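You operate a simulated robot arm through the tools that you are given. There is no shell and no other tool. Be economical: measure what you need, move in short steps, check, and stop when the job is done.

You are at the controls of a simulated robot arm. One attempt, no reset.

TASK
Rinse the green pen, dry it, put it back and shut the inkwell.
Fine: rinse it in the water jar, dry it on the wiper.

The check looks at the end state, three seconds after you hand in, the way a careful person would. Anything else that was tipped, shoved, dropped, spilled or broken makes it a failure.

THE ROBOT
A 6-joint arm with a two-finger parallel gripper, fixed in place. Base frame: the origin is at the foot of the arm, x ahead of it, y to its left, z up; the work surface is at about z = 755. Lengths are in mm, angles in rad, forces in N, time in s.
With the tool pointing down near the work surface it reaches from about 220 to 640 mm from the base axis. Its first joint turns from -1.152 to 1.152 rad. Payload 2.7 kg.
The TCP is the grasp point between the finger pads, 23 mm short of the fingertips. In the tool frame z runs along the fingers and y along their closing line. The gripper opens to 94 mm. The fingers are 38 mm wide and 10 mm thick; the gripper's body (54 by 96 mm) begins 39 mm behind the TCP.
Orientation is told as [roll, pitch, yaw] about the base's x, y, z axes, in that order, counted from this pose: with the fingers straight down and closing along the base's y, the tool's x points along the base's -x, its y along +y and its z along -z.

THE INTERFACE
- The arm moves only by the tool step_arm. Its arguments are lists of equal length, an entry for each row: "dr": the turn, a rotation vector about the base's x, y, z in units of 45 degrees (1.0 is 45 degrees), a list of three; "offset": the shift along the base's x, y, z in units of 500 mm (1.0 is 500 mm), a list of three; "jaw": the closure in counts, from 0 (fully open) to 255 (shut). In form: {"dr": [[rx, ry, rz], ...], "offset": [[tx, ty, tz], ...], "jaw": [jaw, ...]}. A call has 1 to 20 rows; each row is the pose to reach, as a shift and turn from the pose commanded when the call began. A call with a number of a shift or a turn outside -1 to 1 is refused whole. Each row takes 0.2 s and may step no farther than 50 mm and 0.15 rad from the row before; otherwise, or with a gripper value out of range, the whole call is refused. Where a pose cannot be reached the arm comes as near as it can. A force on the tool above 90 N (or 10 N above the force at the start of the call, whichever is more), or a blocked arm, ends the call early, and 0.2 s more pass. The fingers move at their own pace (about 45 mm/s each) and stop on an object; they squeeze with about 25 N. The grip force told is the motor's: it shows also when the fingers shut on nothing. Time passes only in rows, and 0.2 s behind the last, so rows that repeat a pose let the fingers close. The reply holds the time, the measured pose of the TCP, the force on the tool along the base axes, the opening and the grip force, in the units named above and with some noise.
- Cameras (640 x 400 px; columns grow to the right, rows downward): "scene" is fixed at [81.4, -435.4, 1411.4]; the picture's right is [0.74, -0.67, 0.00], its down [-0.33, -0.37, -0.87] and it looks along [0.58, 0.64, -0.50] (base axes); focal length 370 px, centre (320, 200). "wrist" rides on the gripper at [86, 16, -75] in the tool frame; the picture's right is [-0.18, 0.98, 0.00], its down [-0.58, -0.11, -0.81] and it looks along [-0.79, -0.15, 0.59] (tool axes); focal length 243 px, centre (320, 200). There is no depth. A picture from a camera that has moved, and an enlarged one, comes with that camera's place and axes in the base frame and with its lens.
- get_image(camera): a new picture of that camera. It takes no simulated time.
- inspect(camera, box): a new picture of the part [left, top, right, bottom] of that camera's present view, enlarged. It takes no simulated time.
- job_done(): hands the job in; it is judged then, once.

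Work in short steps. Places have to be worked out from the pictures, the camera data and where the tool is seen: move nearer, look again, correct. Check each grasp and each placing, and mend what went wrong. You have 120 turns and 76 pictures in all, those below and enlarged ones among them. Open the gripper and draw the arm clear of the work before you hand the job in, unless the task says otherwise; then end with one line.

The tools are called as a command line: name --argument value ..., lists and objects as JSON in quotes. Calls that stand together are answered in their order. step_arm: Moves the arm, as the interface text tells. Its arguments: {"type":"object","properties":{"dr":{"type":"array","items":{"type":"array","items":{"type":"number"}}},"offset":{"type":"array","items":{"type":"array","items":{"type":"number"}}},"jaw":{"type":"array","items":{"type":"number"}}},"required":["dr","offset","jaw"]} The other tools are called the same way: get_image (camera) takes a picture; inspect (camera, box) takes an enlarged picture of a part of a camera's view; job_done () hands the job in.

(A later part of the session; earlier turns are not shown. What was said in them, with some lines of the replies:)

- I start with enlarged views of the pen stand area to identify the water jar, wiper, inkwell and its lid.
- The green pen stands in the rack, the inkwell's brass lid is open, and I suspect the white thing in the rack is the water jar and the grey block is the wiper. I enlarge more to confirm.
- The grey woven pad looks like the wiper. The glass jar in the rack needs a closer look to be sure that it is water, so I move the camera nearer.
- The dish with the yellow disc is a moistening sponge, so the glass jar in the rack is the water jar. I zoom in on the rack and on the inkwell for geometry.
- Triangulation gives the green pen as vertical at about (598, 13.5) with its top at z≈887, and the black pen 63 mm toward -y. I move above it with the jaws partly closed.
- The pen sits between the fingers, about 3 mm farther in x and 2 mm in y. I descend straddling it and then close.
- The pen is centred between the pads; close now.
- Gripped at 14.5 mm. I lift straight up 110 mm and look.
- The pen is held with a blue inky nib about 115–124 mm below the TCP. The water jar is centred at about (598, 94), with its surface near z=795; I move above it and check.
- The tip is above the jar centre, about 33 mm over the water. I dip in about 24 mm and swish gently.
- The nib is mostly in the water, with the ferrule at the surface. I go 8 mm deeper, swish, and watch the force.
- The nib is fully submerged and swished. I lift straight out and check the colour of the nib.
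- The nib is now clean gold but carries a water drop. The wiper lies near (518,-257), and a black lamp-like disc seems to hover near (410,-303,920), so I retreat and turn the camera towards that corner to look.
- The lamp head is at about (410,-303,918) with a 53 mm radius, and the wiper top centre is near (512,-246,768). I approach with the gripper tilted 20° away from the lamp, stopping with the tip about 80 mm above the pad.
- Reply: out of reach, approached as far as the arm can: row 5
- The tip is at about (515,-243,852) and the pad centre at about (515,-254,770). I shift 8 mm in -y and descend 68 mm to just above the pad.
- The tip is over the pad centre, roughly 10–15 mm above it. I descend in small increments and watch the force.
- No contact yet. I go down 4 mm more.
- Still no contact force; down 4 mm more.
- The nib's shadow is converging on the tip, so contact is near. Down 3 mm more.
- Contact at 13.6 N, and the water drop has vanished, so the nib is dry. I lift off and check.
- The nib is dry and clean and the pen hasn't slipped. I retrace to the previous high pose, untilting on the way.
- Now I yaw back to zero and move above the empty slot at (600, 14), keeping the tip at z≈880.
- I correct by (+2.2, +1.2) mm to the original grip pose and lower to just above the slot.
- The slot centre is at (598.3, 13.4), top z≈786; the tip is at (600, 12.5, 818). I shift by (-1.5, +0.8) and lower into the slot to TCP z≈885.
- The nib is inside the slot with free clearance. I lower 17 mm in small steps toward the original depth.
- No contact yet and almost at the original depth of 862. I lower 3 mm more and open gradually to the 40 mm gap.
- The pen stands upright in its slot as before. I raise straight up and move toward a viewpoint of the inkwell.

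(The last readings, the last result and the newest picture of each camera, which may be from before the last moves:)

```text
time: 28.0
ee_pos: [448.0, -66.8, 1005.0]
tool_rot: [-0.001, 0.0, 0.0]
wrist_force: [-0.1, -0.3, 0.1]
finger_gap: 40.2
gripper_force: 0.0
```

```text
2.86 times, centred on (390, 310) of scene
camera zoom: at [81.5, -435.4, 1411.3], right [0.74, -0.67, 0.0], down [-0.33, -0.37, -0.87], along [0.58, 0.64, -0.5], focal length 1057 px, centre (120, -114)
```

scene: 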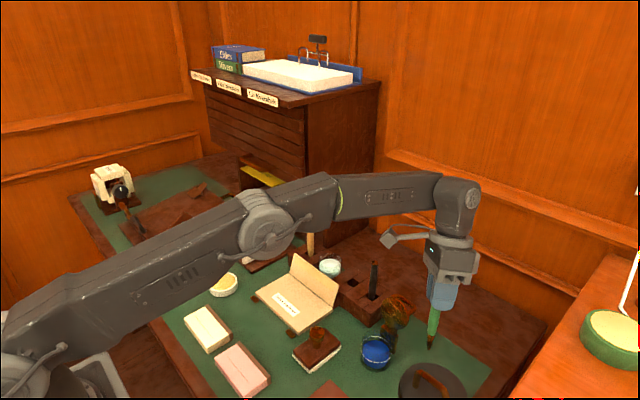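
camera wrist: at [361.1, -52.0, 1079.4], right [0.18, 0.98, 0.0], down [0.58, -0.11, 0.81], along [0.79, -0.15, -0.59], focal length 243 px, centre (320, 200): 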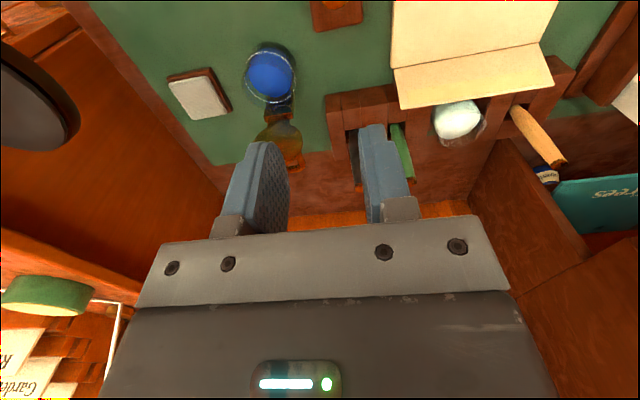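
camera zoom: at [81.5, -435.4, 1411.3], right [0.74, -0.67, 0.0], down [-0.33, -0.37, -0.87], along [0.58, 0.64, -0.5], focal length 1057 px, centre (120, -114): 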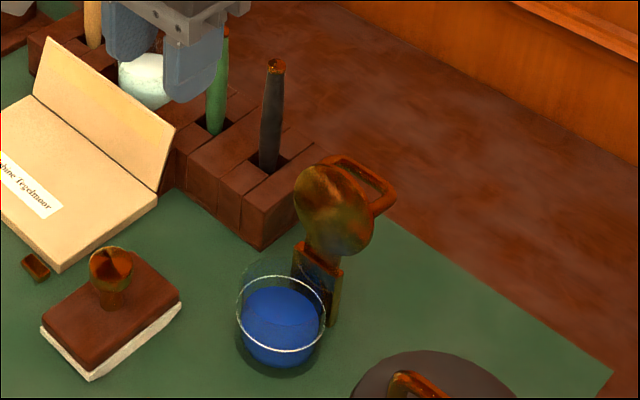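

The green pen is back. The inkwell lid is hinged at about (540,-143,797) and leans back about 14° past vertical, with a wide pull handle on its outer face near (590,-143,845). I move above it for a close look.

step_arm --dr '[[0, 0, 0], [0, 0, 0], [0, 0, 0], [0, 0, 0]]' --offset '[[0.06, -0.04, 0], [0.13, -0.08, 0], [0.2, -0.12, 0], [0.25, -0.152, -0.03]]' --jaw '[80, 40, 20, 20]'

inspect --camera "wrist" --box '[200, 0, 440, 150]'

inspect --camera "scene" --box '[350, 280, 430, 370]'

```text
time: 29.0
ee_pos: [577.0, -141.7, 987.7]
tool_rot: [0.0, -0.001, 0.0]
wrist_force: [0.9, 0.0, 0.4]
finger_gap: 86.5
gripper_force: 0.0
```

```text
2.67 times, centred on (320, 75) of wrist
camera zoom: at [490.1, -126.4, 1063.5], right [0.18, 0.98, 0.0], down [0.58, -0.11, 0.81], along [0.79, -0.15, -0.59], focal length 647 px, centre (320, 533)
```

zoom: 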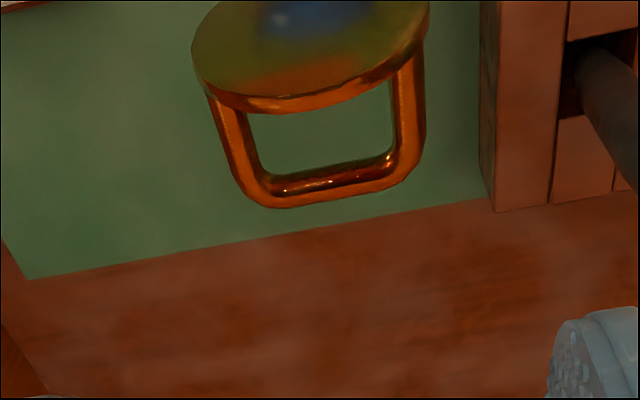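

```text
4.44 times, centred on (390, 325) of scene
camera zoom: at [81.4, -435.4, 1411.3], right [0.74, -0.67, 0.0], down [-0.33, -0.37, -0.87], along [0.58, 0.64, -0.5], focal length 1644 px, centre (9, -356)
```

zoom: 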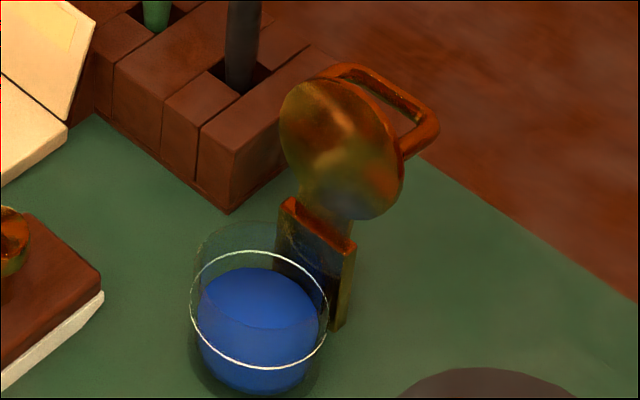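

The handle's bar is along y, centred at about (590,-142,847), and about 63 mm wide, so the fully open fingers can straddle it and hold it by its ends. I descend partway to check the alignment.

step_arm --dr '[[0, 0, 0], [0, 0, 0], [0, 0, 0]]' --offset '[[0.016, -0.001, -0.05], [0.03, -0.001, -0.12], [0.03, -0.001, -0.18]]' --jaw '[0, 0, 0]'

get_image --camera "wrist"

inspect --camera "scene" --box '[340, 240, 460, 370]'

```text
time: 29.8
ee_pos: [590.4, -141.7, 897.5]
tool_rot: [-0.001, 0.001, 0.0]
wrist_force: [-0.7, -0.3, -0.8]
finger_gap: 94.0
gripper_force: 0.0
```

```text
31 pictures are left
camera wrist: at [504.0, -126.4, 973.6], right [0.18, 0.98, 0.0], down [0.58, -0.11, 0.81], along [0.79, -0.15, -0.59], focal length 243 px, centre (320, 200)
```

wrist: 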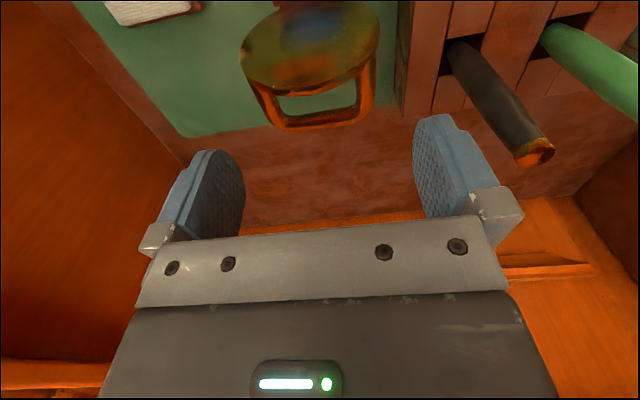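

```text
3.08 times, centred on (400, 305) of scene
camera zoom: at [81.5, -435.4, 1411.3], right [0.74, -0.67, 0.0], down [-0.33, -0.37, -0.87], along [0.58, 0.64, -0.5], focal length 1138 px, centre (74, -123)
```

zoom: 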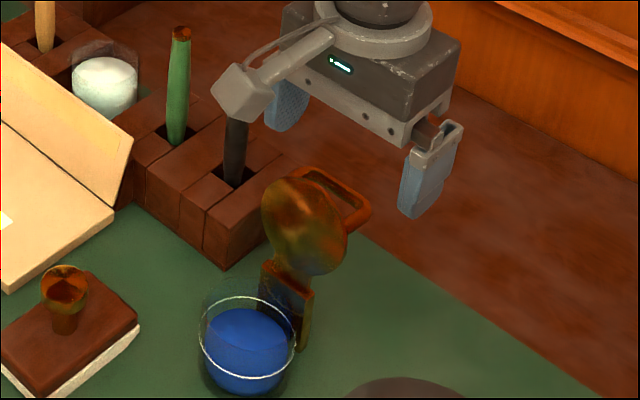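

Alignment is good, with the handle centre at y≈-143. I descend 43 mm with -1.5 mm y so the pads flank the handle.

step_arm --dr '[[0, 0, 0], [0, 0, 0]]' --offset '[[0.002, -0.003, -0.045], [0.002, -0.003, -0.086]]' --jaw '[0, 0]'

get_image --camera "wrist"

inspect --camera "scene" --box '[340, 240, 460, 370]'

```text
time: 30.4
ee_pos: [590.3, -142.5, 855.2]
tool_rot: [-0.002, -0.001, 0.0]
wrist_force: [-1.0, 0.1, 0.2]
finger_gap: 93.9
gripper_force: 0.0
```

```text
29 pictures are left
camera wrist: at [504.1, -127.4, 931.7], right [0.18, 0.98, 0.0], down [0.58, -0.11, 0.81], along [0.79, -0.15, -0.59], focal length 243 px, centre (320, 200)
```

wrist: 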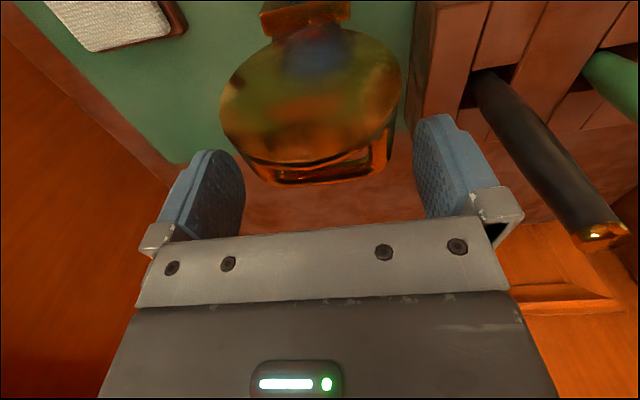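

```text
3.08 times, centred on (400, 305) of scene
camera zoom: at [81.5, -435.4, 1411.3], right [0.74, -0.67, 0.0], down [-0.33, -0.37, -0.87], along [0.58, 0.64, -0.5], focal length 1138 px, centre (74, -123)
```

zoom: 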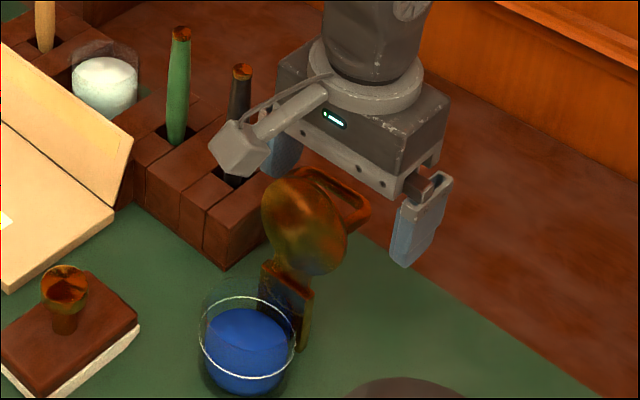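

The handle is centred between the pads at bar height. I close slowly to about 68 mm first and check for contact.

step_arm --dr '[[0, 0, 0], [0, 0, 0], [0, 0, 0], [0, 0, 0]]' --offset '[[0, 0, 0], [0, 0, 0], [0, 0, 0], [0, 0, 0]]' --jaw '[30, 50, 65, 72]'

inspect --camera "wrist" --box '[200, 100, 440, 250]'

```text
time: 31.4
ee_pos: [590.0, -141.5, 857.2]
tool_rot: [0.001, 0.0, -0.001]
wrist_force: [0.2, 0.4, 0.2]
finger_gap: 67.4
gripper_force: 0.1
```

```text
2.67 times, centred on (320, 175) of wrist
camera zoom: at [504.1, -127.3, 931.8], right [0.18, 0.98, 0.0], down [0.58, -0.11, 0.81], along [0.79, -0.15, -0.59], focal length 647 px, centre (320, 267)
```

zoom: 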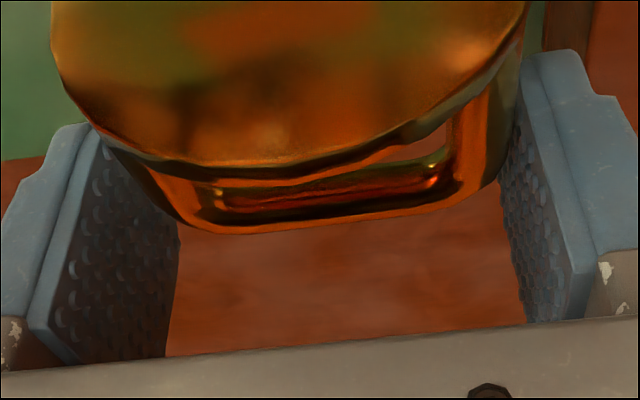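

Clearance looks even on both sides. I close further in small increments until contact.

step_arm --dr '[[0, 0, 0], [0, 0, 0], [0, 0, 0]]' --offset '[[0, 0, 0], [0, 0, 0], [0, 0, 0]]' --jaw '[77, 82, 86]'

```text
time: 32.2
ee_pos: [590.5, -142.5, 857.0]
tool_rot: [-0.001, -0.001, 0.0]
wrist_force: [0.8, 4.4, 0.5]
finger_gap: 64.3
gripper_force: 2.2
```

One-sided contact on the +y finger (4.4 N), so the handle centre is slightly toward +y. I shift +1.2 mm and read again.

step_arm --dr '[[0, 0, 0], [0, 0, 0]]' --offset '[[0, 0.0024, 0], [0, 0.0024, 0]]' --jaw '[84, 86]'

```text
time: 32.8
ee_pos: [591.1, -142.1, 856.8]
tool_rot: [0.001, -0.001, 0.001]
wrist_force: [-0.1, 3.0, 0.1]
finger_gap: 63.5
gripper_force: 1.1
```

Less; shift another 1 mm in +y and close a little more.

step_arm --dr '[[0, 0, 0], [0, 0, 0]]' --offset '[[0, 0.002, 0], [0, 0.002, 0]]' --jaw '[86, 92]'

```text
time: 33.4
ee_pos: [591.3, -140.0, 855.6]
tool_rot: [0.001, 0.001, -0.001]
wrist_force: [0.2, 2.5, -0.8]
finger_gap: 60.8
gripper_force: 1.5
```

Still on one side at a 60.8 mm gap; shift +1 mm more and close a touch.

step_arm --dr '[[0, 0, 0], [0, 0, 0]]' --offset '[[0, 0.002, 0], [0, 0.002, 0]]' --jaw '[92, 98]'

inspect --camera "wrist" --box '[200, 100, 440, 250]'

```text
time: 34.0
ee_pos: [590.6, -139.9, 857.0]
tool_rot: [0.0, 0.0, -0.001]
wrist_force: [0.5, 0.5, -0.7]
finger_gap: 59.5
gripper_force: 36.3
```

```text
2.67 times, centred on (320, 175) of wrist
camera zoom: at [503.4, -124.7, 931.1], right [0.18, 0.98, 0.0], down [0.58, -0.11, 0.81], along [0.79, -0.15, -0.59], focal length 647 px, centre (320, 267)
```

zoom: 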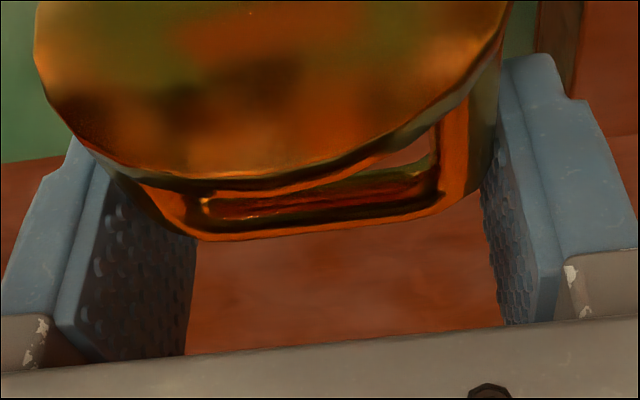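

Both pads now hold the handle evenly at a 59.5 mm gap. I ease to a light squeeze so errors in the arc can slip, then start swinging the lid around the hinge at about (541,797) with r≈72 mm.

step_arm --dr '[[0, 0, 0], [0, 0, 0], [0, 0, 0], [0, 0, 0]]' --offset '[[0, 0, 0], [0, 0, 0], [-0.0099, 0, 0.008], [-0.0198, 0, 0.0154]]' --jaw '[95, 95, 95, 95]'

inspect --camera "scene" --box '[340, 240, 460, 370]'

```text
time: 35.0
ee_pos: [580.2, -139.4, 864.2]
tool_rot: [0.0, 0.0, 0.0]
wrist_force: [0.2, -0.1, -0.2]
finger_gap: 59.9
gripper_force: 1.0
```

```text
3.08 times, centred on (400, 305) of scene
camera zoom: at [81.5, -435.4, 1411.3], right [0.74, -0.67, 0.0], down [-0.33, -0.37, -0.87], along [0.58, 0.64, -0.5], focal length 1138 px, centre (74, -123)
```

zoom: 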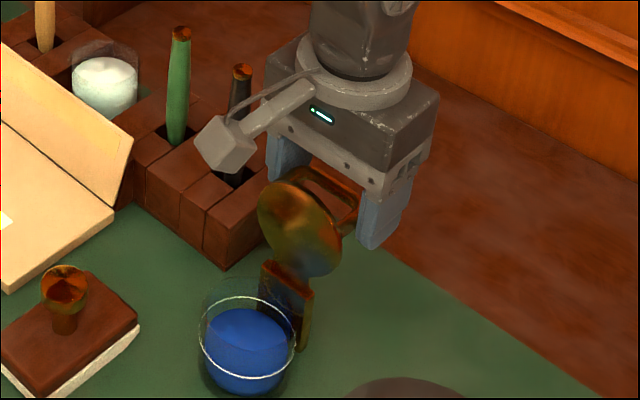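

The lid seems to follow with barely any squeeze. I tighten by one count and continue another 20°.

step_arm --dr '[[0, 0, 0], [0, 0, 0], [0, 0, 0], [0, 0, 0]]' --offset '[[0, 0, 0], [-0.011, 0, 0.006], [-0.022, 0, 0.0115], [-0.0345, 0, 0.016]]' --jaw '[97, 97, 97, 97]'

inspect --camera "scene" --box '[340, 240, 460, 370]'

get_image --camera "wrist"

```text
time: 36.0
ee_pos: [565.3, -140.6, 871.4]
tool_rot: [0.0, -0.005, 0.0]
wrist_force: [17.2, 1.8, -4.9]
finger_gap: 59.3
gripper_force: 45.0
```

```text
3.08 times, centred on (400, 305) of scene
camera zoom: at [81.9, -435.4, 1411.3], right [0.74, -0.67, 0.0], down [-0.33, -0.37, -0.87], along [0.58, 0.64, -0.5], focal length 1138 px, centre (74, -123)
```

zoom: 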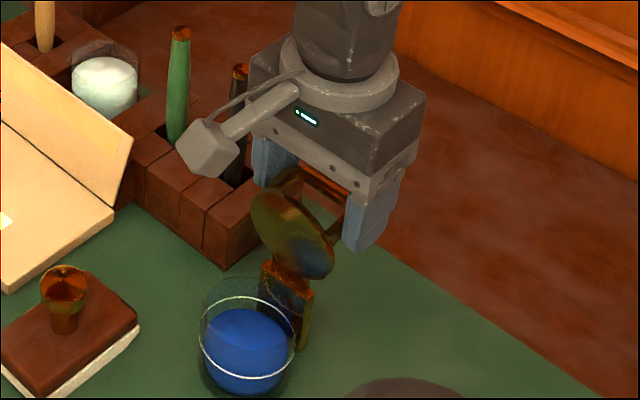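

```text
23 pictures are left
camera wrist: at [477.9, -124.7, 946.8], right [0.18, 0.98, 0.0], down [0.58, -0.11, 0.81], along [0.8, -0.15, -0.59], focal length 243 px, centre (320, 200)
```

wrist: 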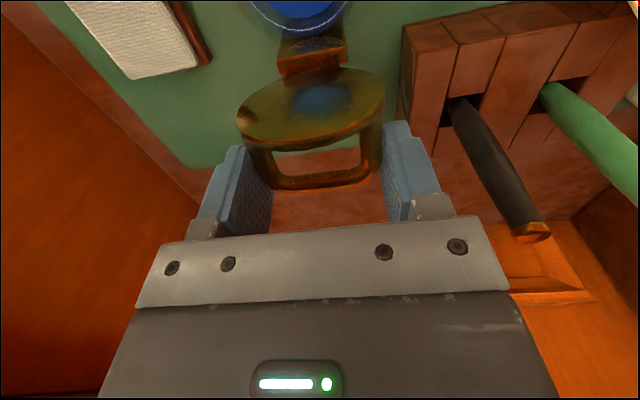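

The lid has followed and is now slightly past vertical, but the grip is stiff (17 N). I loosen to let the strain relax.

step_arm --dr '[[0, 0, 0], [0, 0, 0]]' --offset '[[0, 0, 0], [0, 0, 0]]' --jaw '[96, 95]'

inspect --camera "scene" --box '[340, 240, 460, 370]'

```text
time: 36.6
ee_pos: [562.4, -140.0, 870.1]
tool_rot: [0.001, 0.005, 0.0]
wrist_force: [-1.2, 3.5, -1.3]
finger_gap: 60.5
gripper_force: 2.2
```

```text
3.08 times, centred on (400, 305) of scene
camera zoom: at [81.4, -435.3, 1411.4], right [0.74, -0.67, 0.0], down [-0.33, -0.37, -0.87], along [0.58, 0.64, -0.5], focal length 1138 px, centre (74, -123)
```

zoom: 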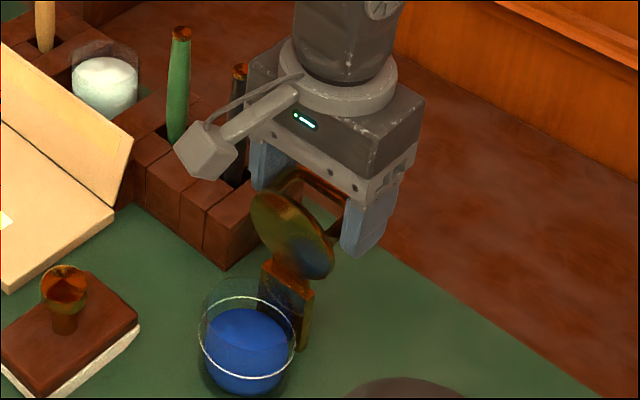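

Relaxed, and the lid holds. I continue with a light grip for another 25°.

step_arm --dr '[[0, 0, 0], [0, 0, 0], [0, 0, 0], [0, 0, 0]]' --offset '[[-0.012, 0, 0.001], [-0.024, 0, 0.002], [-0.036, 0, 0.002], [-0.048, 0, 0.001]]' --jaw '[96, 96, 96, 96]'

inspect --camera "scene" --box '[340, 240, 460, 370]'

```text
time: 37.6
ee_pos: [538.6, -140.9, 871.0]
tool_rot: [0.0, 0.0, 0.001]
wrist_force: [1.5, 2.4, -0.3]
finger_gap: 60.6
gripper_force: 1.9
```

```text
3.08 times, centred on (400, 305) of scene
camera zoom: at [81.5, -435.3, 1411.4], right [0.74, -0.67, 0.0], down [-0.33, -0.37, -0.87], along [0.58, 0.64, -0.5], focal length 1138 px, centre (74, -123)
```

zoom: 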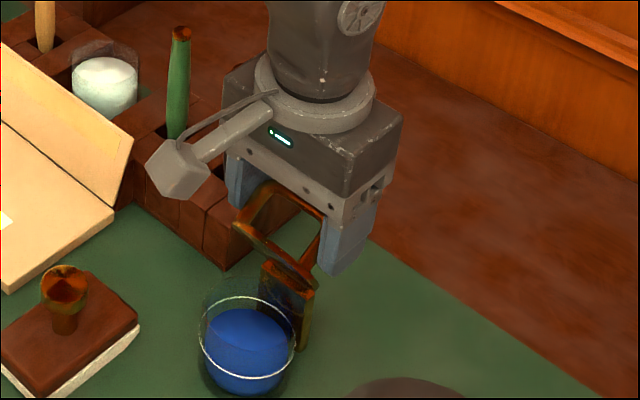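

It's working: the lid is now edge-on in the view and leaning forward. I continue 30° more along the arc.

step_arm --dr '[[0, 0, 0], [0, 0, 0], [0, 0, 0], [0, 0, 0]]' --offset '[[-0.018, 0.001, -0.0025], [-0.037, 0.001, -0.008], [-0.054, 0.001, -0.0145], [-0.0715, 0.001, -0.023]]' --jaw '[96, 96, 96, 96]'

inspect --camera "scene" --box '[340, 240, 460, 370]'

```text
time: 38.6
ee_pos: [504.0, -139.6, 858.2]
tool_rot: [0.001, -0.001, -0.001]
wrist_force: [0.7, 0.5, -0.9]
finger_gap: 59.9
gripper_force: 10.3
```

```text
3.08 times, centred on (400, 305) of scene
camera zoom: at [81.5, -435.4, 1411.3], right [0.74, -0.67, 0.0], down [-0.33, -0.37, -0.87], along [0.58, 0.64, -0.5], focal length 1138 px, centre (74, -123)
```

zoom: 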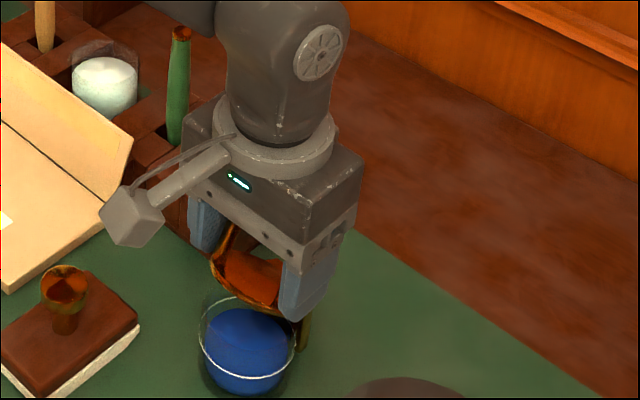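

About 34° remain. I continue the arc down in two stages; this is the first.

step_arm --dr '[[0, 0, 0], [0, 0, 0], [0, 0, 0]]' --offset '[[-0.014, 0, -0.01], [-0.026, 0, -0.022], [-0.038, 0, -0.035]]' --jaw '[96, 96, 96]'

inspect --camera "scene" --box '[340, 240, 460, 370]'

get_image --camera "wrist"

```text
time: 39.4
ee_pos: [485.9, -140.5, 843.2]
tool_rot: [0.001, -0.002, 0.002]
wrist_force: [1.4, 0.0, 0.0]
finger_gap: 60.3
gripper_force: 1.5
```

```text
3.08 times, centred on (400, 305) of scene
camera zoom: at [81.5, -435.4, 1411.3], right [0.74, -0.67, 0.0], down [-0.33, -0.37, -0.87], along [0.58, 0.64, -0.5], focal length 1138 px, centre (74, -123)
```

zoom: 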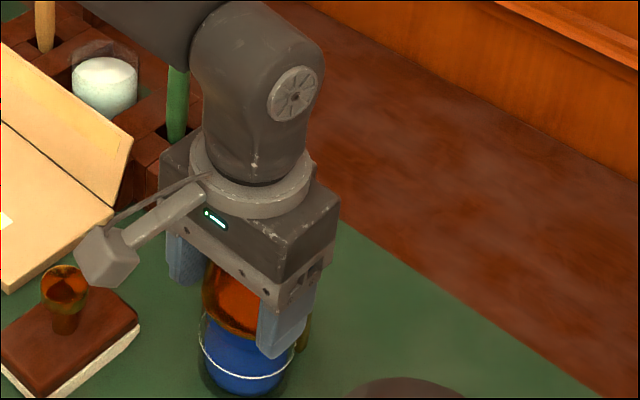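

```text
18 pictures are left
camera wrist: at [398.2, -124.7, 917.9], right [0.18, 0.98, 0.0], down [0.58, -0.11, 0.81], along [0.79, -0.15, -0.59], focal length 243 px, centre (320, 200)
```

wrist: 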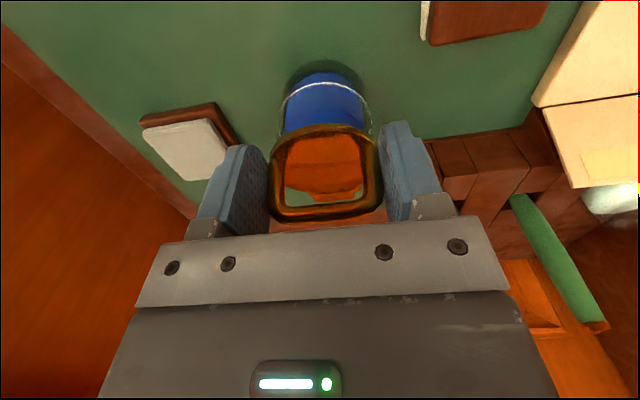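

The lid is close to shut. I go through the last ~16° slowly.

step_arm --dr '[[0, 0, 0], [0, 0, 0], [0, 0, 0]]' --offset '[[-0.007, 0, -0.009], [-0.013, 0, -0.018], [-0.016, 0, -0.024]]' --jaw '[96, 96, 96]'

get_image --camera "wrist"

```text
time: 40.2
ee_pos: [476.1, -140.0, 833.3]
tool_rot: [0.001, -0.002, 0.0]
wrist_force: [-3.1, -1.0, 16.3]
finger_gap: 59.6
gripper_force: 4.9
```

```text
17 pictures are left
camera wrist: at [389.8, -124.6, 907.7], right [0.18, 0.98, 0.0], down [0.58, -0.11, 0.81], along [0.79, -0.15, -0.59], focal length 243 px, centre (320, 200)
```

wrist: 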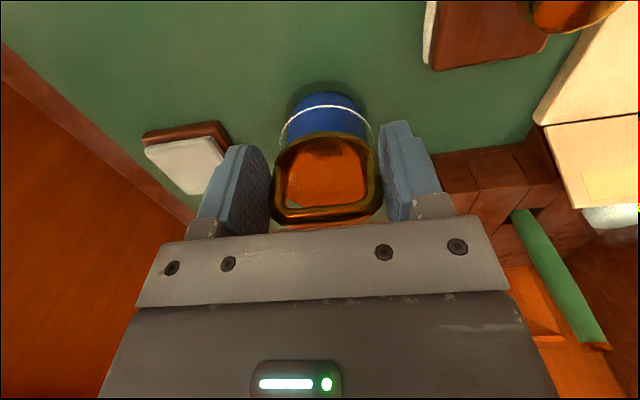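

An upward force of 16 N suggests the lid is on the rim. I ease the strain by going 1 mm up, open, and look.

step_arm --dr '[[0, 0, 0], [0, 0, 0], [0, 0, 0], [0, 0, 0], [0, 0, 0], [0, 0, 0]]' --offset '[[0, 0, 0.003], [0, 0, 0.003], [0, 0, 0.003], [0, 0, 0.003], [0, 0, 0.003], [0, 0, 0.003]]' --jaw '[94, 85, 65, 40, 20, 0]'

get_image --camera "wrist"

inspect --camera "scene" --box '[340, 240, 460, 370]'

```text
time: 41.6
ee_pos: [476.2, -139.4, 833.8]
tool_rot: [-0.001, 0.0, 0.0]
wrist_force: [0.0, 0.3, -0.6]
finger_gap: 93.9
gripper_force: 0.1
```

```text
16 pictures are left
camera wrist: at [389.6, -124.5, 907.8], right [0.18, 0.98, 0.0], down [0.58, -0.11, 0.81], along [0.79, -0.15, -0.59], focal length 243 px, centre (320, 200)
```

wrist: 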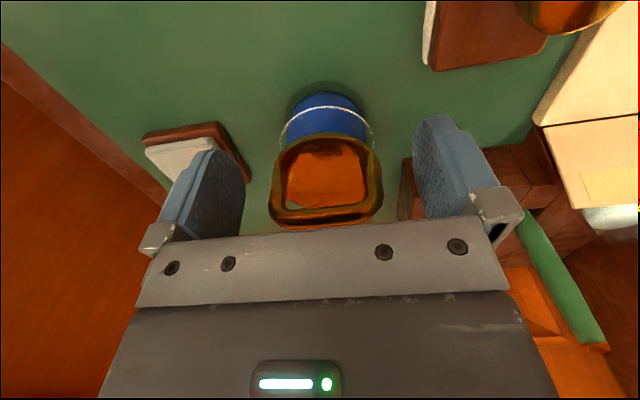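

```text
3.08 times, centred on (400, 305) of scene
camera zoom: at [81.4, -435.4, 1411.4], right [0.74, -0.67, 0.0], down [-0.33, -0.37, -0.87], along [0.58, 0.64, -0.5], focal length 1138 px, centre (74, -123)
```

zoom: 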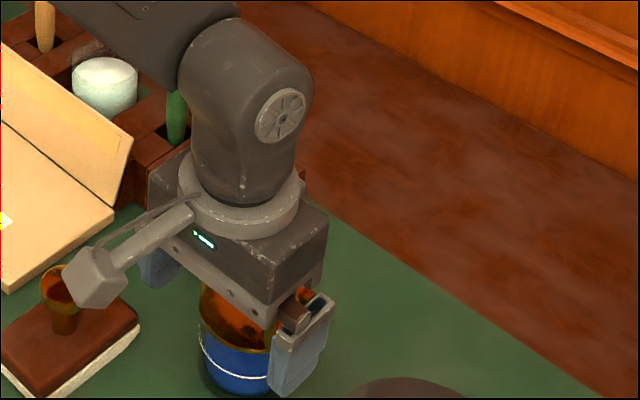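

Released without disturbance. I raise straight up and draw back to view the lid.

step_arm --dr '[[0, 0, 0], [0, 0, 0], [0, 0, 0], [0, 0, 0], [0, 0, 0]]' --offset '[[0, 0, 0.05], [0, 0, 0.13], [0, 0, 0.22], [-0.04, 0.03, 0.3], [-0.1, 0.08, 0.34]]' --jaw '[0, 0, 0, 0, 0]'

inspect --camera "scene" --box '[330, 270, 430, 380]'

inspect --camera "wrist" --box '[200, 0, 440, 150]'

```text
time: 42.8
ee_pos: [425.3, -102.3, 1000.8]
tool_rot: [0.0, 0.0, -0.002]
wrist_force: [-0.7, -0.4, 0.0]
finger_gap: 93.9
gripper_force: 0.1
```

```text
3.64 times, centred on (380, 325) of scene
camera zoom: at [81.5, -435.4, 1411.4], right [0.74, -0.67, 0.0], down [-0.33, -0.37, -0.87], along [0.58, 0.64, -0.5], focal length 1345 px, centre (102, -254)
```

zoom: 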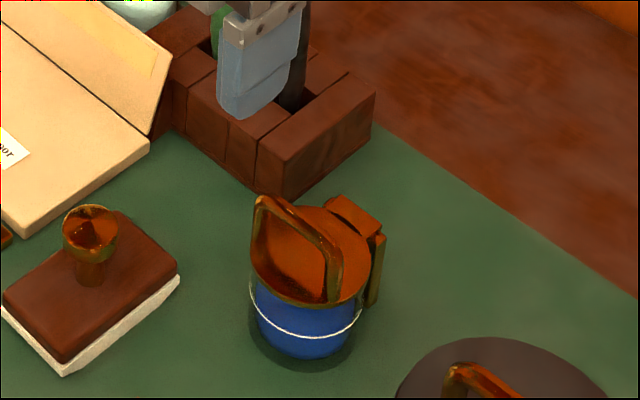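

```text
2.67 times, centred on (320, 75) of wrist
camera zoom: at [338.3, -85.7, 1077.7], right [0.18, 0.98, 0.0], down [0.58, -0.11, 0.81], along [0.79, -0.15, -0.59], focal length 647 px, centre (320, 533)
```

zoom: 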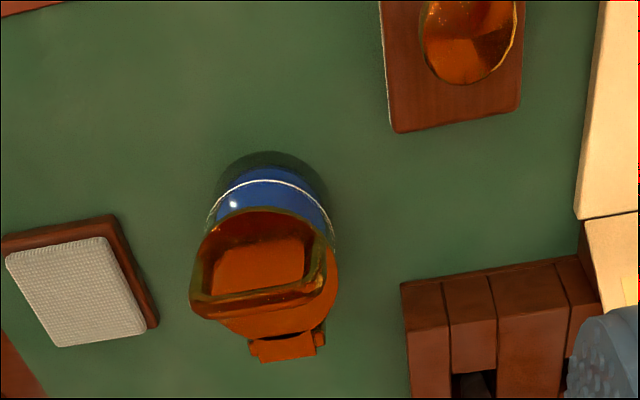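

The lid looks shut on the glass. I zoom in to check for any residual gap.

inspect --camera "scene" --box '[390, 315, 440, 365]'

inspect --camera "scene" --box '[360, 315, 420, 375]'

```text
8.00 times, centred on (415, 340) of scene
camera zoom: at [81.5, -435.4, 1411.4], right [0.74, -0.67, 0.0], down [-0.33, -0.37, -0.87], along [0.58, 0.64, -0.5], focal length 2960 px, centre (-440, -920)
```

zoom: 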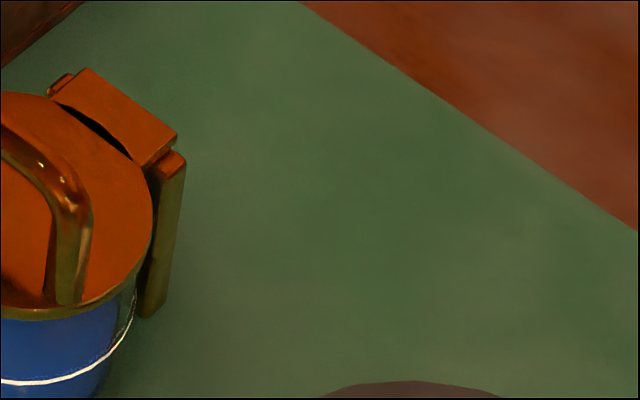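

```text
6.67 times, centred on (390, 345) of scene
camera zoom: at [81.5, -435.4, 1411.4], right [0.74, -0.67, 0.0], down [-0.33, -0.37, -0.87], along [0.58, 0.64, -0.5], focal length 2466 px, centre (-147, -767)
```

zoom: 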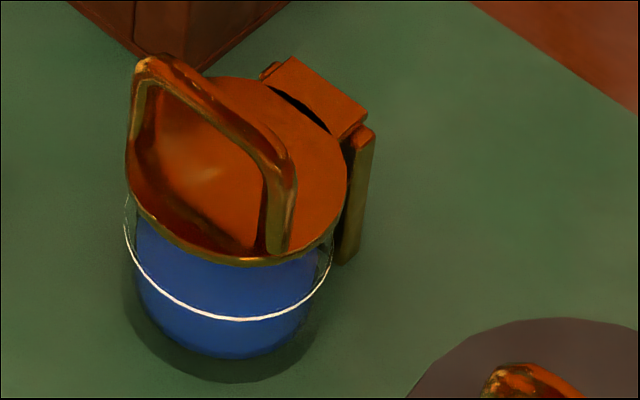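

It appears flat, but to be sure I'll close the fingers and press lightly on the handle bar from above, at about (477,-140).

step_arm --dr '[[0, 0, 0], [0, 0, 0], [0, 0, 0], [0, 0, 0], [0, 0, 0], [0, 0, 0]]' --offset '[[0.04, -0.03, 0], [0.103, -0.076, 0], [0.103, -0.076, -0.06], [0.103, -0.076, -0.14], [0.103, -0.076, -0.22], [0.103, -0.076, -0.262]]' --jaw '[255, 255, 255, 255, 255, 255]'

get_image --camera "wrist"

```text
time: 44.2
ee_pos: [477.8, -140.1, 871.8]
tool_rot: [0.0, -0.002, 0.0]
wrist_force: [-10.9, 3.6, 21.3]
finger_gap: 0.1
gripper_force: 25.0
```

```text
10 pictures are left
camera wrist: at [391.6, -124.1, 946.7], right [0.18, 0.98, 0.0], down [0.58, -0.11, 0.81], along [0.79, -0.15, -0.59], focal length 243 px, centre (320, 200)
```

wrist: 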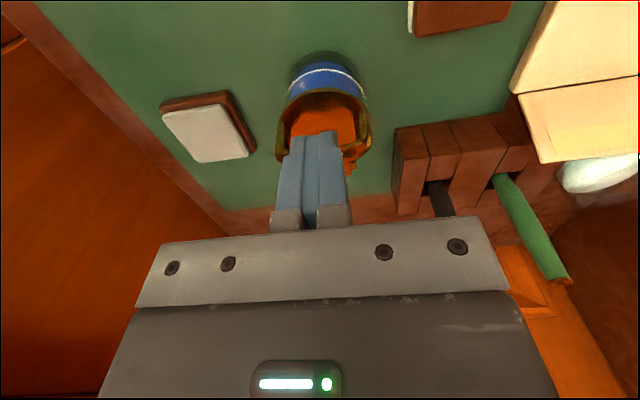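

The fingers already bear on the bar with 21 N and the lid doesn't yield, so it is seated. I lift straight up at once and clear the arm.

step_arm --dr '[[0, 0, 0], [0, 0, 0], [0, 0, 0], [0, 0, 0], [0, 0, 0], [0, 0, 0], [0, 0, 0]]' --offset '[[0, 0, 0.02], [0, 0, 0.08], [0, 0, 0.17], [0, 0, 0.25], [-0.06, 0.05, 0.3], [-0.13, 0.1, 0.3], [-0.2, 0.16, 0.3]]' --jaw '[255, 255, 255, 255, 255, 200, 100]'

inspect --camera "scene" --box '[360, 315, 420, 375]'

get_image --camera "wrist"

```text
time: 45.8
ee_pos: [378.7, -58.1, 1019.5]
tool_rot: [0.002, 0.0, 0.0]
wrist_force: [-0.5, -0.3, -0.1]
finger_gap: 49.7
gripper_force: 0.0
```

```text
6.67 times, centred on (390, 345) of scene
camera zoom: at [81.4, -435.4, 1411.4], right [0.74, -0.67, 0.0], down [-0.33, -0.37, -0.87], along [0.58, 0.64, -0.5], focal length 2466 px, centre (-147, -767)
```

zoom: 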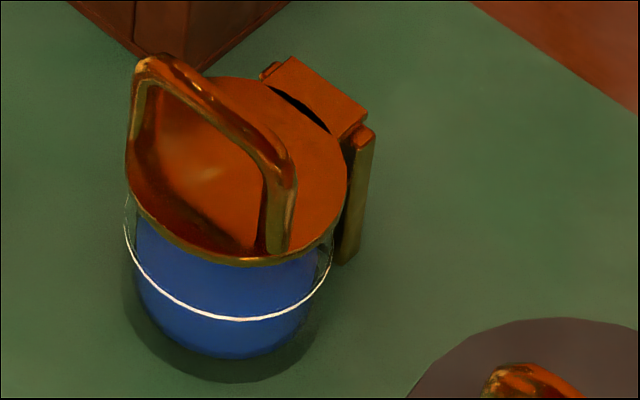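

```text
8 pictures are left
camera wrist: at [292.5, -42.1, 1095.9], right [0.18, 0.98, 0.0], down [0.58, -0.11, 0.81], along [0.79, -0.15, -0.59], focal length 243 px, centre (320, 200)
```

wrist: 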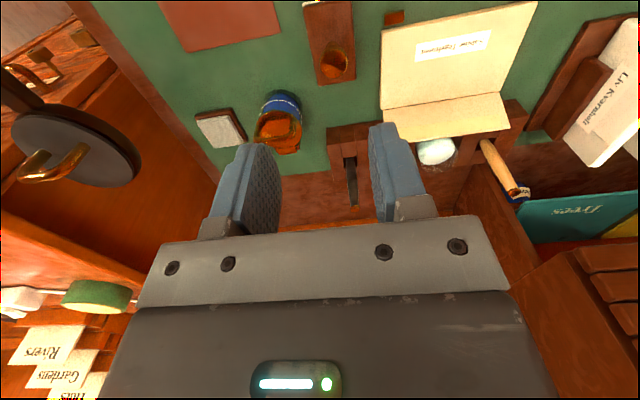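

Nothing moved: the lid is seated and the inkwell is in its original place. I fully open the gripper, raise the arm clear, and take a final look at the scene.

step_arm --dr '[[0, 0, 0], [0, 0, 0], [0, 0, 0], [0, 0, 0]]' --offset '[[0, 0.05, 0.08], [0, 0.1, 0.16], [0, 0.15, 0.24], [0, 0.18, 0.29]]' --jaw '[50, 0, 0, 0]'

get_image --camera "scene"

inspect --camera "scene" --box '[280, 210, 440, 380]'

```text
time: 46.8
ee_pos: [377.6, 32.6, 1167.5]
tool_rot: [-0.001, 0.0, 0.0]
wrist_force: [-0.1, 0.9, -0.2]
finger_gap: 94.1
gripper_force: 0.1
```

```text
7 pictures are left
```

scene: 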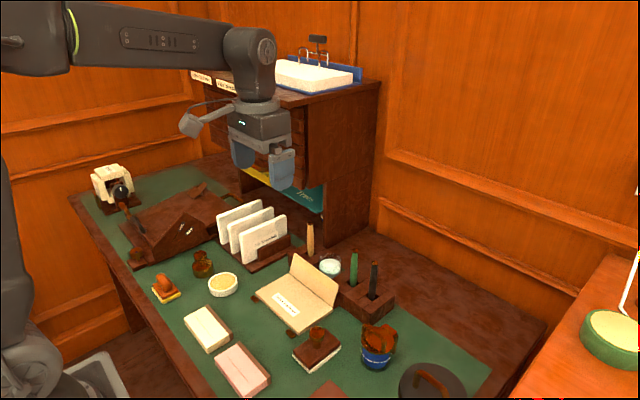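

```text
2.35 times, centred on (360, 295) of scene
camera zoom: at [81.4, -435.4, 1411.4], right [0.74, -0.67, 0.0], down [-0.33, -0.37, -0.87], along [0.58, 0.64, -0.5], focal length 870 px, centre (226, -24)
```

zoom: 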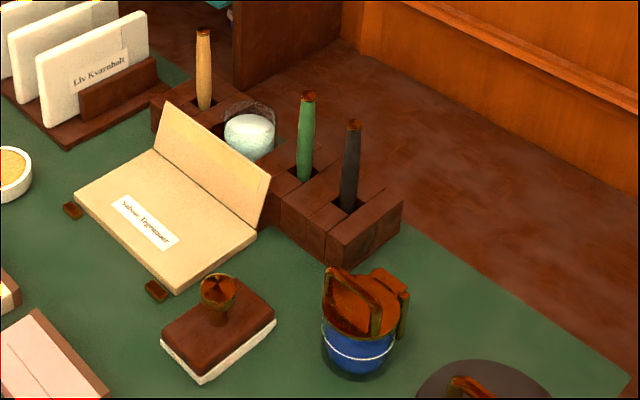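

The green pen is clean, dry and back in its slot, the inkwell is shut, everything else is in place, and the arm is clear. I hand in.

job_done

```text
The job is handed in.
```

I rinsed the green pen in the water jar, dried it on the wiper and put it back in its slot, then shut the inkwell; in the last picture nothing else had moved.
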